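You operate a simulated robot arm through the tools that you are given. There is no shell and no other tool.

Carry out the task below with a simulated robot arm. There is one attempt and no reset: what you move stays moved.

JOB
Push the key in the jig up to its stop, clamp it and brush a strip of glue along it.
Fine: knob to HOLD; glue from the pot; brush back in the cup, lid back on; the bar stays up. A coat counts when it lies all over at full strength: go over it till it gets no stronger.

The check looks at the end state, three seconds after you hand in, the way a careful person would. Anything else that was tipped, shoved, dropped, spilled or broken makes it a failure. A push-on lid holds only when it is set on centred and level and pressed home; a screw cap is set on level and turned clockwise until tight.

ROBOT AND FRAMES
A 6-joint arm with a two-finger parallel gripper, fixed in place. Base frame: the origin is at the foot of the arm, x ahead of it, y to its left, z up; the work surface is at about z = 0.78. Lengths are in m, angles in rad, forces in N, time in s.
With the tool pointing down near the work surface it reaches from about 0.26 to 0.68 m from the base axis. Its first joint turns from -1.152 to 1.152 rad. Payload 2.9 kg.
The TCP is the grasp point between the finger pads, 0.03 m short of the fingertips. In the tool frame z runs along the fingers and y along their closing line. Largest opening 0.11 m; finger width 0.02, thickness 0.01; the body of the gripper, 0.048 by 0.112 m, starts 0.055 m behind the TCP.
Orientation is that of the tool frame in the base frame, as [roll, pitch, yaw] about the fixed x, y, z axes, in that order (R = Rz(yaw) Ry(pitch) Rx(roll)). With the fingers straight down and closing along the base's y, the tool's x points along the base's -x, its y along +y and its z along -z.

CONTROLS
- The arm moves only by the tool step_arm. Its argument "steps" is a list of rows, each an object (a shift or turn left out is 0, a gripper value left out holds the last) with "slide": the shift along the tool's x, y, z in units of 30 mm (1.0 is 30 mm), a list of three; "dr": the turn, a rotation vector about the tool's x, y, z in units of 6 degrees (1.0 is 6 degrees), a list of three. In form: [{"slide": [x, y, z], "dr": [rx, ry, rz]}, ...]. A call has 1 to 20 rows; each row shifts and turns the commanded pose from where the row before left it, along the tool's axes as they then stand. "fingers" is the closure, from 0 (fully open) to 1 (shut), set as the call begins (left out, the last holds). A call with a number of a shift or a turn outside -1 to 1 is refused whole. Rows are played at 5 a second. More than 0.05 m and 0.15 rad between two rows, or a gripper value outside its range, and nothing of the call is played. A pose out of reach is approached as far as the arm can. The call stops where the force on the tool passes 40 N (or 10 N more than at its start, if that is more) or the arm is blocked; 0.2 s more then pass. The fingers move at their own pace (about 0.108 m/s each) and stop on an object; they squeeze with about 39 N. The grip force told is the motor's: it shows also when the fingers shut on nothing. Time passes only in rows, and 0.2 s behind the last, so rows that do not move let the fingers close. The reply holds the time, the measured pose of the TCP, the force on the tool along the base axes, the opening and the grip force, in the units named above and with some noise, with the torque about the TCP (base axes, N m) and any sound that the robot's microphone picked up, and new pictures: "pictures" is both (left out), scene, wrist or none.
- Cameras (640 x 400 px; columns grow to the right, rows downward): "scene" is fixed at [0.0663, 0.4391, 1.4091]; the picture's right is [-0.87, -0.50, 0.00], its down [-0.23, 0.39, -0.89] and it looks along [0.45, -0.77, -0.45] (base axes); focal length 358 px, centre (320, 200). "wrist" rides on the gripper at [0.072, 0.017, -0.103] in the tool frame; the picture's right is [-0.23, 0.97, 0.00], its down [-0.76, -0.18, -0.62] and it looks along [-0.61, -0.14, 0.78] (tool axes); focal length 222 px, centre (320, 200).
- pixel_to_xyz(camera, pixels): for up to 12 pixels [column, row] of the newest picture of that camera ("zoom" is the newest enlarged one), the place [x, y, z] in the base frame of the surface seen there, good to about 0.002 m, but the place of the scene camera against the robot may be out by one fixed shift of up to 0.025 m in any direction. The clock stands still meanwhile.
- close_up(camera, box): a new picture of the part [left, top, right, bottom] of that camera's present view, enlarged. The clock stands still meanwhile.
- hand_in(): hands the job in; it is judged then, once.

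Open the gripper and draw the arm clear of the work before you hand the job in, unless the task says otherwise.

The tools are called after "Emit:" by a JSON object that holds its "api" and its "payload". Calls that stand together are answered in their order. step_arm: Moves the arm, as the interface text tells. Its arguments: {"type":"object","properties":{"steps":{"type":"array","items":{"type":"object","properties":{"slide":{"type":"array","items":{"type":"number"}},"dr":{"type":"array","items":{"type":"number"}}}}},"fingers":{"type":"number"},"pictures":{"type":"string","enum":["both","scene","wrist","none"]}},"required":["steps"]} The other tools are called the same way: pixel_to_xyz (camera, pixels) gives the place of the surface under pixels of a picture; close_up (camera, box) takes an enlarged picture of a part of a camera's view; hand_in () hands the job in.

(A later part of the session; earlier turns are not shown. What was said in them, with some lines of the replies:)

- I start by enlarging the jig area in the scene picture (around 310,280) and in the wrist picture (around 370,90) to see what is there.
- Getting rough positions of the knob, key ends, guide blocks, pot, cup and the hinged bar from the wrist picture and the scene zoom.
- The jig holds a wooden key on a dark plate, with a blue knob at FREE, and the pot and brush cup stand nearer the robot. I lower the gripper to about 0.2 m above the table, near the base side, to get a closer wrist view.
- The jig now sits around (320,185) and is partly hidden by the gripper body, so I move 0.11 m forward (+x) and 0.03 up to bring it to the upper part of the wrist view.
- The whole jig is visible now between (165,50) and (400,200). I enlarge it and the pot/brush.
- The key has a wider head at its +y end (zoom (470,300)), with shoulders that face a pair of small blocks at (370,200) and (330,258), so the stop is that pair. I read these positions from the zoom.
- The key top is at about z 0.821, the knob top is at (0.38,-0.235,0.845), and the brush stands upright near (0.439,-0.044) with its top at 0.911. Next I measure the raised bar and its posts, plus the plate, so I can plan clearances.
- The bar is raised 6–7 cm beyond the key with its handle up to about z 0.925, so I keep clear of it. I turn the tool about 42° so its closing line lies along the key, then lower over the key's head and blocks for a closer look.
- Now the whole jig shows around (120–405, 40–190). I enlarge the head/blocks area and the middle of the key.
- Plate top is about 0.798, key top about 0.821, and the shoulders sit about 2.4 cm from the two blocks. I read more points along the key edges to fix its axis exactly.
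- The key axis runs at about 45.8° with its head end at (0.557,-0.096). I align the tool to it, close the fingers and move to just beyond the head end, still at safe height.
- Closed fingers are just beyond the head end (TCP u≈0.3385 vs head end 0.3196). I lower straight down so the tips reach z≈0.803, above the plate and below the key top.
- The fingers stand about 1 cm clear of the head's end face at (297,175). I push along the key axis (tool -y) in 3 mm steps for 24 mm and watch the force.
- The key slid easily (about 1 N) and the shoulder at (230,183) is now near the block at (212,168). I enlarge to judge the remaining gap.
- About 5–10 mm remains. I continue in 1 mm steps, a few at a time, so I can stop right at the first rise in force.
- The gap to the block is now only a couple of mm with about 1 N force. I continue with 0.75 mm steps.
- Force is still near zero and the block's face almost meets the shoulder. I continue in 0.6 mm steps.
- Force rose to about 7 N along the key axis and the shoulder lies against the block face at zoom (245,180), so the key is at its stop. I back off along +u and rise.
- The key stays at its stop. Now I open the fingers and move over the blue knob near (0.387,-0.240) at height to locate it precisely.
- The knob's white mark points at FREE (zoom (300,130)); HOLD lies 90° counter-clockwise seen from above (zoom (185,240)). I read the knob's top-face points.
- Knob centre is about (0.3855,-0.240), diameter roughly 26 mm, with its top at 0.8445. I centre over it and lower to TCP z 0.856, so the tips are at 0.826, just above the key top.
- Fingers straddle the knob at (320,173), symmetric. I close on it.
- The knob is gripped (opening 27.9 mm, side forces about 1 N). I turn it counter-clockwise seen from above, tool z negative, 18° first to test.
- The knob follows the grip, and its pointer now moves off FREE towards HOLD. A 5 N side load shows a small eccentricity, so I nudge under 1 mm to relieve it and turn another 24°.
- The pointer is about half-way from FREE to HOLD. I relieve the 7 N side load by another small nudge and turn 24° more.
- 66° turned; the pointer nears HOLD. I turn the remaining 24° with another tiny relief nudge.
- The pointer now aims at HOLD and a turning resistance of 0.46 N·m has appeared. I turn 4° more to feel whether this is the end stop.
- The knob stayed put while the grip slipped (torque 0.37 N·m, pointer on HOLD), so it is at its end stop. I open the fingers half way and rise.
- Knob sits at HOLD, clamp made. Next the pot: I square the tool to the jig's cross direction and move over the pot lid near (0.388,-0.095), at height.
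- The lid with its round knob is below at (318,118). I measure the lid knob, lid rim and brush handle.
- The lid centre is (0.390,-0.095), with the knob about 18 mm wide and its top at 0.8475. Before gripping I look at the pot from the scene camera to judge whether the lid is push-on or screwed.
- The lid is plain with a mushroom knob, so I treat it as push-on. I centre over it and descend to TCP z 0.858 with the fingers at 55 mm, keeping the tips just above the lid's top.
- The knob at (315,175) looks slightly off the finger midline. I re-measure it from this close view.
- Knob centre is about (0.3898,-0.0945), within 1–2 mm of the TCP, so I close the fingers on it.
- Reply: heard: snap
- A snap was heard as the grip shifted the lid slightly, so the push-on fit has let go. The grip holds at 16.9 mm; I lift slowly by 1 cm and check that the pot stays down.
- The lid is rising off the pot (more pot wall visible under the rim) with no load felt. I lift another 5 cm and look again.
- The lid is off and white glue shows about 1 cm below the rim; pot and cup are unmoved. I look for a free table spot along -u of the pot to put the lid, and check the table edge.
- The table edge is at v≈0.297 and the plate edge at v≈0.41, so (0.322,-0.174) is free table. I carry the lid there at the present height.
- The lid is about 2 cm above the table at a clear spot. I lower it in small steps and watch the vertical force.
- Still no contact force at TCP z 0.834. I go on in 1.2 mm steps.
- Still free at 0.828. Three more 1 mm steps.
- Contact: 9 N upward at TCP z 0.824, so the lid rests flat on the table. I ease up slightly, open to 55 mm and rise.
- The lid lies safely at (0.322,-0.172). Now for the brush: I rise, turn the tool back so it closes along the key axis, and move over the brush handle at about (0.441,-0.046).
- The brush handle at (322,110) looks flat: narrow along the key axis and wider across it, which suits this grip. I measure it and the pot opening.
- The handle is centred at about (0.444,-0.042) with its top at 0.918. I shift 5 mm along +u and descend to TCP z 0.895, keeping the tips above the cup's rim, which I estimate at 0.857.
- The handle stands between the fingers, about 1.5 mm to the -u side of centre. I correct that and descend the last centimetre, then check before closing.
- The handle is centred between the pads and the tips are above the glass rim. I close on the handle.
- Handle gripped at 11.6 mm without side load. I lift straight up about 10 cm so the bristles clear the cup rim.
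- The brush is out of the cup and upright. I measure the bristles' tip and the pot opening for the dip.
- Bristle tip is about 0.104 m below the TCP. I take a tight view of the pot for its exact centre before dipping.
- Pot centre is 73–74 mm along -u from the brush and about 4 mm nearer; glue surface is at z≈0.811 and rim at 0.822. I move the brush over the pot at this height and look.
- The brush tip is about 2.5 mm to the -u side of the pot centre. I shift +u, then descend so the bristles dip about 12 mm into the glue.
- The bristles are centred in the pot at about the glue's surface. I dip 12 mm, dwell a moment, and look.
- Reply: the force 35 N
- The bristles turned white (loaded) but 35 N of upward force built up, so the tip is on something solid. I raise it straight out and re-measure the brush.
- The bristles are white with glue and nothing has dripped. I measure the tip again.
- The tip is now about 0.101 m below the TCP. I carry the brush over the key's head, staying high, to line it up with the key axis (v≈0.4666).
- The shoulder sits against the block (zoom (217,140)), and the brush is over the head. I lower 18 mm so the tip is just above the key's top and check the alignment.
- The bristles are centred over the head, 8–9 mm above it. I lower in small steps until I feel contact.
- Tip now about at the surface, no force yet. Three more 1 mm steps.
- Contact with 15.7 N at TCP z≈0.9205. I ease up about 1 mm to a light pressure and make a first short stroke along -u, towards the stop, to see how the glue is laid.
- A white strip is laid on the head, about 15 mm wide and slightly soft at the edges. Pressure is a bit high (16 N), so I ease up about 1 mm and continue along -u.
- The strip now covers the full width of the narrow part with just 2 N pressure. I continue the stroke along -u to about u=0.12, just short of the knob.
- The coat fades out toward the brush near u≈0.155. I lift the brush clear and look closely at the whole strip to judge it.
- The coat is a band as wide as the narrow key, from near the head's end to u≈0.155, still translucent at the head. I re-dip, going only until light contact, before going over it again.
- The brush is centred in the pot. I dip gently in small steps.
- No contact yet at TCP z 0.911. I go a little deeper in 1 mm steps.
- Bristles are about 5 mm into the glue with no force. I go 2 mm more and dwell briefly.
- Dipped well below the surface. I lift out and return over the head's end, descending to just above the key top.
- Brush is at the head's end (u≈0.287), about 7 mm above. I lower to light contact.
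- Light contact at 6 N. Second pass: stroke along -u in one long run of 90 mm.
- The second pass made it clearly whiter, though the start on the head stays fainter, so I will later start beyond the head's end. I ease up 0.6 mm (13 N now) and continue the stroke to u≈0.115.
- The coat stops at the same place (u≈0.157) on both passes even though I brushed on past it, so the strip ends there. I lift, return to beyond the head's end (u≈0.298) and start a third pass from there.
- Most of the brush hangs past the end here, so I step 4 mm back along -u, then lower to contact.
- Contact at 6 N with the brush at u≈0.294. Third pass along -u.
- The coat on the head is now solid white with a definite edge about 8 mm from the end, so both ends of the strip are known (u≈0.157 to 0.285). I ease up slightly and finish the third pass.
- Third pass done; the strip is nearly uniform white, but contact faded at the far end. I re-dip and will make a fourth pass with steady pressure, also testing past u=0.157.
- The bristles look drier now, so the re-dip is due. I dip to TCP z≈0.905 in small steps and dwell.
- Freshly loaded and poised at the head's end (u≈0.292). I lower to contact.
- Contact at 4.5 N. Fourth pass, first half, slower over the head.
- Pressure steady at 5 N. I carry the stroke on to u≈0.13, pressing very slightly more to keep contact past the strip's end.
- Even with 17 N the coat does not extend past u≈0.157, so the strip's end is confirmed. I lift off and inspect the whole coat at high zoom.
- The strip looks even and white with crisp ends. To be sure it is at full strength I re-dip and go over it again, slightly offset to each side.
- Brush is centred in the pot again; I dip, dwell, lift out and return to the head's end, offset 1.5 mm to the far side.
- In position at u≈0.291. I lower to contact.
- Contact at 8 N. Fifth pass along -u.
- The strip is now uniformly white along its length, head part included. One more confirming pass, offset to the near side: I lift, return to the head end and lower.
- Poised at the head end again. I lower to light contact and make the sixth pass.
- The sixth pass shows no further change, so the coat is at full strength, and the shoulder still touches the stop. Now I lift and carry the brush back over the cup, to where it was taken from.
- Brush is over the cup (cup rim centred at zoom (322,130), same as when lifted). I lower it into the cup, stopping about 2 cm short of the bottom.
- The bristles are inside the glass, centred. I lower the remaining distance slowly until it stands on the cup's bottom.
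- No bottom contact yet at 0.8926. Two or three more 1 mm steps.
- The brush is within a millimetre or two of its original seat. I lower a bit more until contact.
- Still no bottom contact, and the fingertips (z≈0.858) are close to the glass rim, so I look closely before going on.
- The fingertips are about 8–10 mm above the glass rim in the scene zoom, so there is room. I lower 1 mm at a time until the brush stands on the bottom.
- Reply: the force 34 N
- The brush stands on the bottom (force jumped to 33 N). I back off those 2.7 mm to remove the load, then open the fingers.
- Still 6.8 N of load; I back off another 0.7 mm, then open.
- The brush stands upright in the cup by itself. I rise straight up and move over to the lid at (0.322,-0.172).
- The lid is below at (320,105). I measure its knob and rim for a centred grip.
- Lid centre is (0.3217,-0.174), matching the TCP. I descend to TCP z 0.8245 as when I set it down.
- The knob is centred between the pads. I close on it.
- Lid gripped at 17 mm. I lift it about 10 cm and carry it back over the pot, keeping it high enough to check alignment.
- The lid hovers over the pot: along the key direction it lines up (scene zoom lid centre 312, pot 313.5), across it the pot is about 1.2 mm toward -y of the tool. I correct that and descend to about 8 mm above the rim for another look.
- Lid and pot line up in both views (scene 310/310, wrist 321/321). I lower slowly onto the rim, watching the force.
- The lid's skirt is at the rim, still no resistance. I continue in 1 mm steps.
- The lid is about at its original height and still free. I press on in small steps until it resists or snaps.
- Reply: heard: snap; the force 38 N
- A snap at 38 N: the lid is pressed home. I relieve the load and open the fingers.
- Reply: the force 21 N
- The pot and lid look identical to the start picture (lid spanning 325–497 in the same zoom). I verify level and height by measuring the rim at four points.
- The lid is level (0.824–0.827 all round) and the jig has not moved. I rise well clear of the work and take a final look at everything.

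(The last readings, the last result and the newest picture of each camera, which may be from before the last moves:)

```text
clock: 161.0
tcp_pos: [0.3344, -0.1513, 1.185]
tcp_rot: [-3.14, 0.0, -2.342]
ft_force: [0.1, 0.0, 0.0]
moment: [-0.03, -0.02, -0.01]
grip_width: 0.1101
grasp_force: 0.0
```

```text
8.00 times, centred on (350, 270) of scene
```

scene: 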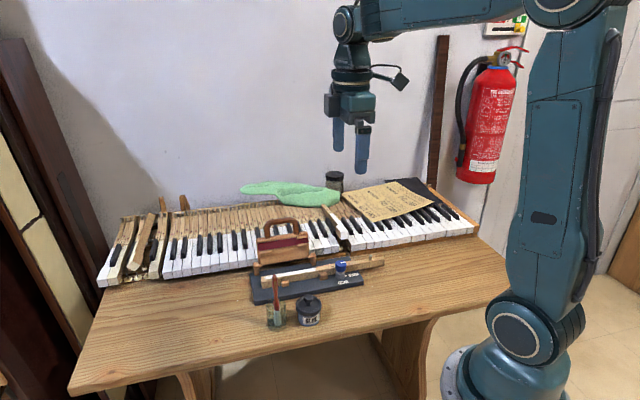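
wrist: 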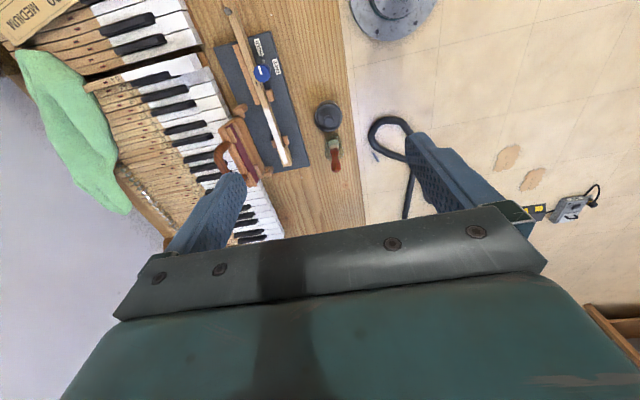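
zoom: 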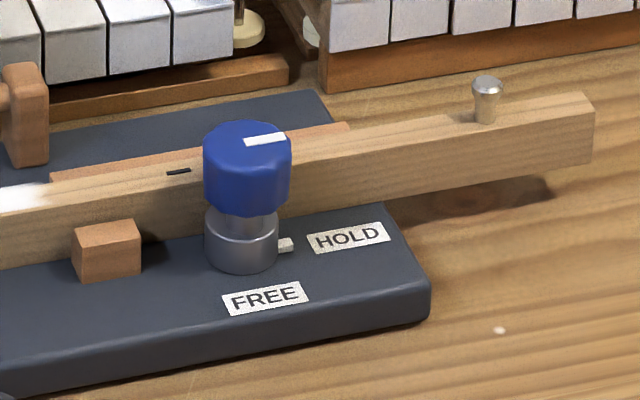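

Everything looks right; I take one more very close look at the shoulder/stop contact and, from the wrist camera, at the coat on the head hidden by the brush handle.

Emit:
{"api": "close_up", "payload": {"camera": "scene", "box": [270, 262, 295, 290]}}

Emit:
{"api": "close_up", "payload": {"camera": "wrist", "box": [230, 70, 310, 180]}}

Emit:
{"api": "close_up", "payload": {"camera": "wrist", "box": [260, 110, 310, 175]}}

```text
14.29 times, centred on (282, 276) of scene
```

zoom: 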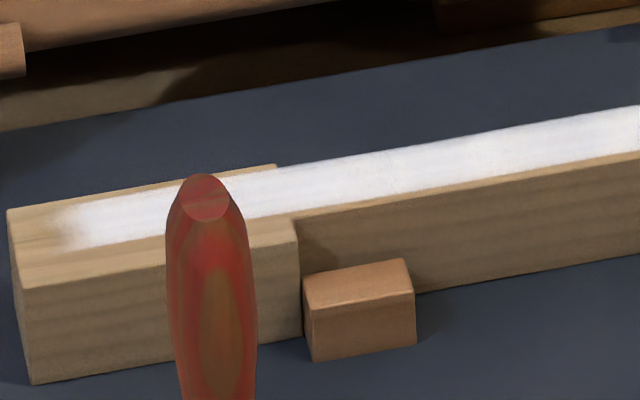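

```text
3.64 times, centred on (270, 125) of wrist
```

zoom: 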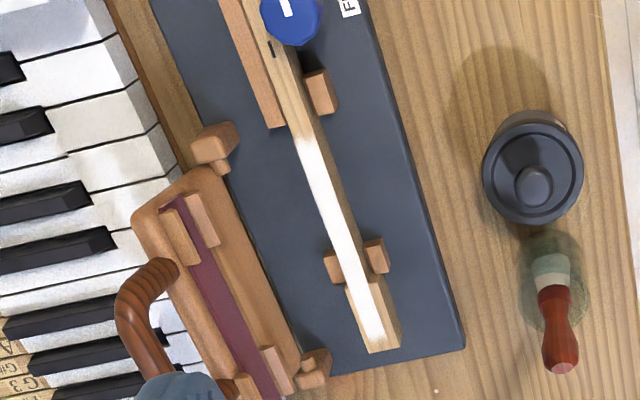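

```text
6.15 times, centred on (285, 142) of wrist
```

zoom: 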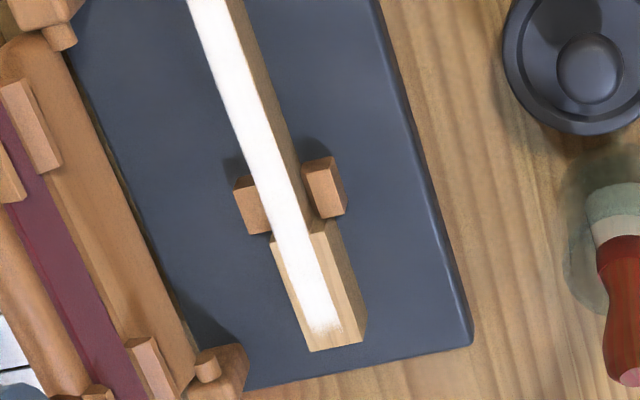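

The strip is solid white over its full length and width. I want one last close look at the shoulder/stop contact, so I turn back and come in above the head from a safe height.

Emit:
{"api": "step_arm", "payload": {"steps": [{"dr": [0, 0, 1]}, {"dr": [0, 0, 1]}, {"dr": [0, 0, 1]}, {"dr": [0, 0, 1]}, {"dr": [0, 0, 1]}, {"dr": [0, 0, 1]}, {"dr": [0, 0, 1]}, {"dr": [0, 0, 1]}, {"dr": [0, 0, 1]}, {"dr": [0, 0, 1]}, {"dr": [0, 0, 1]}, {"dr": [0, 0, 1]}, {"dr": [0, 0, 1]}, {"dr": [0, 0, 1]}, {"dr": [0, 0, 1]}], "fingers": 0, "pictures": "none"}}

Emit:
{"api": "step_arm", "payload": {"steps": [{"slide": [-0.444, 0.423, 0.75]}, {"slide": [-0.444, 0.423, 0.75]}, {"slide": [-0.444, 0.423, 0.75]}, {"slide": [-0.444, 0.423, 0.75]}, {"slide": [-0.444, 0.423, 0.75]}, {"slide": [-0.444, 0.423, 0.75]}, {"slide": [-0.444, 0.423, 0.75]}, {"slide": [-0.444, 0.423, 0.75]}, {"slide": [-0.444, 0.423, 0.75]}], "pictures": "both"}}

Emit:
{"api": "close_up", "payload": {"camera": "wrist", "box": [290, 70, 370, 130]}}

Emit:
{"api": "close_up", "payload": {"camera": "wrist", "box": [220, 60, 420, 190]}}

```text
clock: 164.2
tcp_pos: [0.3347, -0.1518, 1.1863]
tcp_rot: [3.141, 0.0, 2.366]
ft_force: [-0.1, 0.3, 0.6]
moment: [0.02, -0.01, -0.01]
grip_width: 0.1098
grasp_force: 0.0
```

```text
clock: 166.2
tcp_pos: [0.501, -0.1536, 0.9843]
tcp_rot: [-3.141, 0.0, 2.37]
ft_force: [0.2, 0.6, 0.2]
moment: [0.01, 0.02, -0.01]
grip_width: 0.11
grasp_force: 0.1
```

scene: 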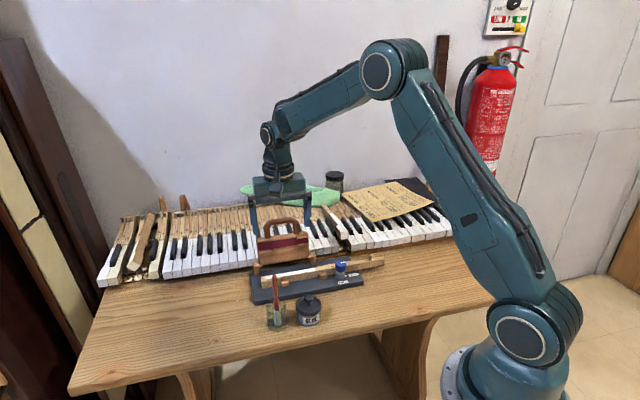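
wrist: 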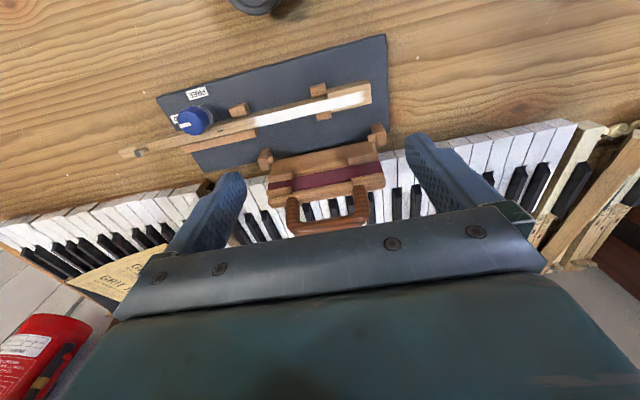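

```text
6.67 times, centred on (330, 100) of wrist
```

zoom: 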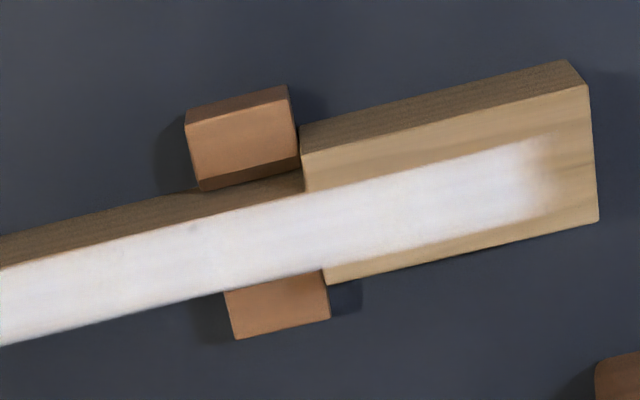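

```text
3.08 times, centred on (320, 125) of wrist
```

zoom: 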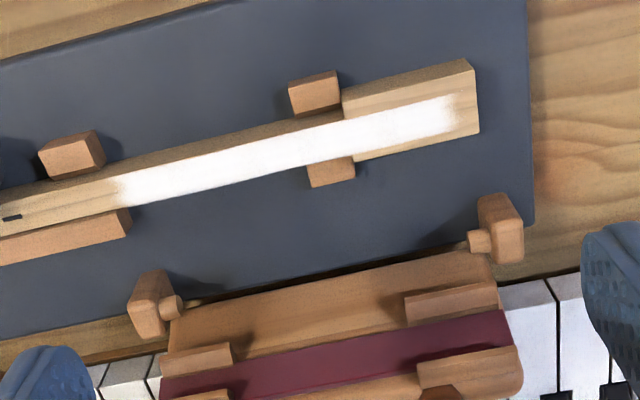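

The shoulder sits flush against the stop block and the coat is solid with the same soft margin at both ends; the bar is still up. I rise clear, gripper open, and then hand in.

Emit:
{"api": "step_arm", "payload": {"steps": [{"slide": [0, 0, -1]}, {"slide": [0, 0, -1]}, {"slide": [0, 0, -1]}, {"slide": [0, 0, -1]}, {"slide": [0.5, -0.5, -0.8]}, {"slide": [0.5, -0.5, -0.8]}, {"slide": [0.5, -0.5, -0.8]}, {"slide": [0.5, -0.5, 0]}, {"slide": [0.5, -0.5, 0]}], "fingers": 0, "pictures": "both"}}

Emit:
{"api": "close_up", "payload": {"camera": "scene", "box": [235, 200, 395, 340]}}

```text
clock: 168.2
tcp_pos: [0.3948, -0.1541, 1.1752]
tcp_rot: [3.141, -0.001, 2.369]
ft_force: [0.0, -1.0, 0.2]
moment: [0.02, -0.02, 0.02]
grip_width: 0.11
grasp_force: 0.1
```

scene: 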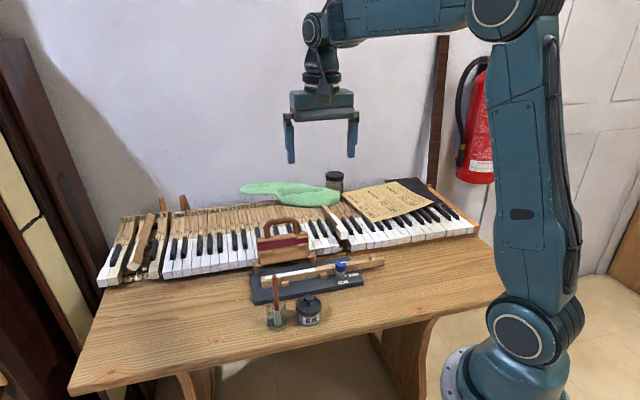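
wrist: 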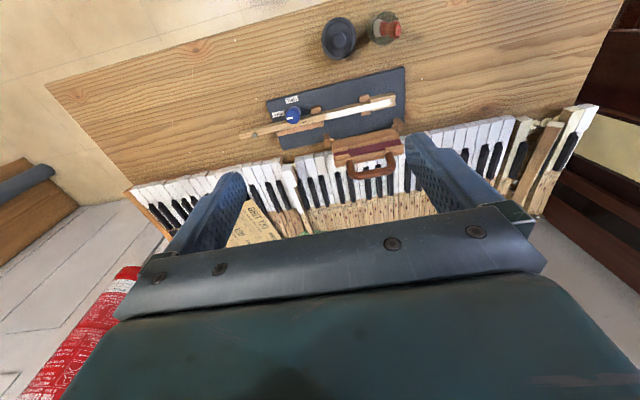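

```text
2.86 times, centred on (315, 270) of scene
```

zoom: 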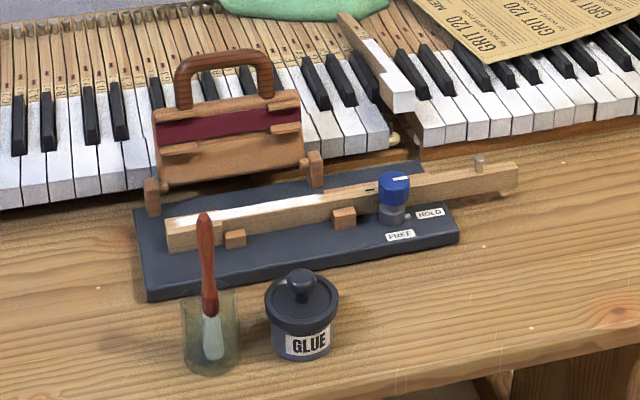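

The final picture shows the key at its stop, the knob on HOLD, the strip coated white, the brush in the cup, the lid on the pot and the bar up. The arm is clear with the gripper open, so I hand in.

Emit:
{"api": "hand_in", "payload": {}}

```text
The job is handed in.
```

I've handed in the job. The last pictures show everything in place:

- **Key:** pushed up to its stop, with its shoulder flush against the stop block. I felt about 7 N of contact there and saw no shift afterwards.
- **Clamp:** the knob is on HOLD, turned until it reached its end stop.
- **Glue:** an even white strip along the key, about 13 cm long and as wide as the key's narrow part. I went over it six times, and the last pass made no visible change. The strip stops about 8 mm short of the head's end; brushing past either end of it laid no more glue.
- **Brush:** back in the cup, standing upright on its own.
- **Lid:** set on the pot centred and level and pressed until it snapped; its height matches the start.
- **Bar:** still up; I never touched it.

Two things happened on the way. The lid popped loose when I first gripped its knob. On the first dip the brush pressed against something solid in the pot with about 35 N. Neither left anything spilled or visibly moved.
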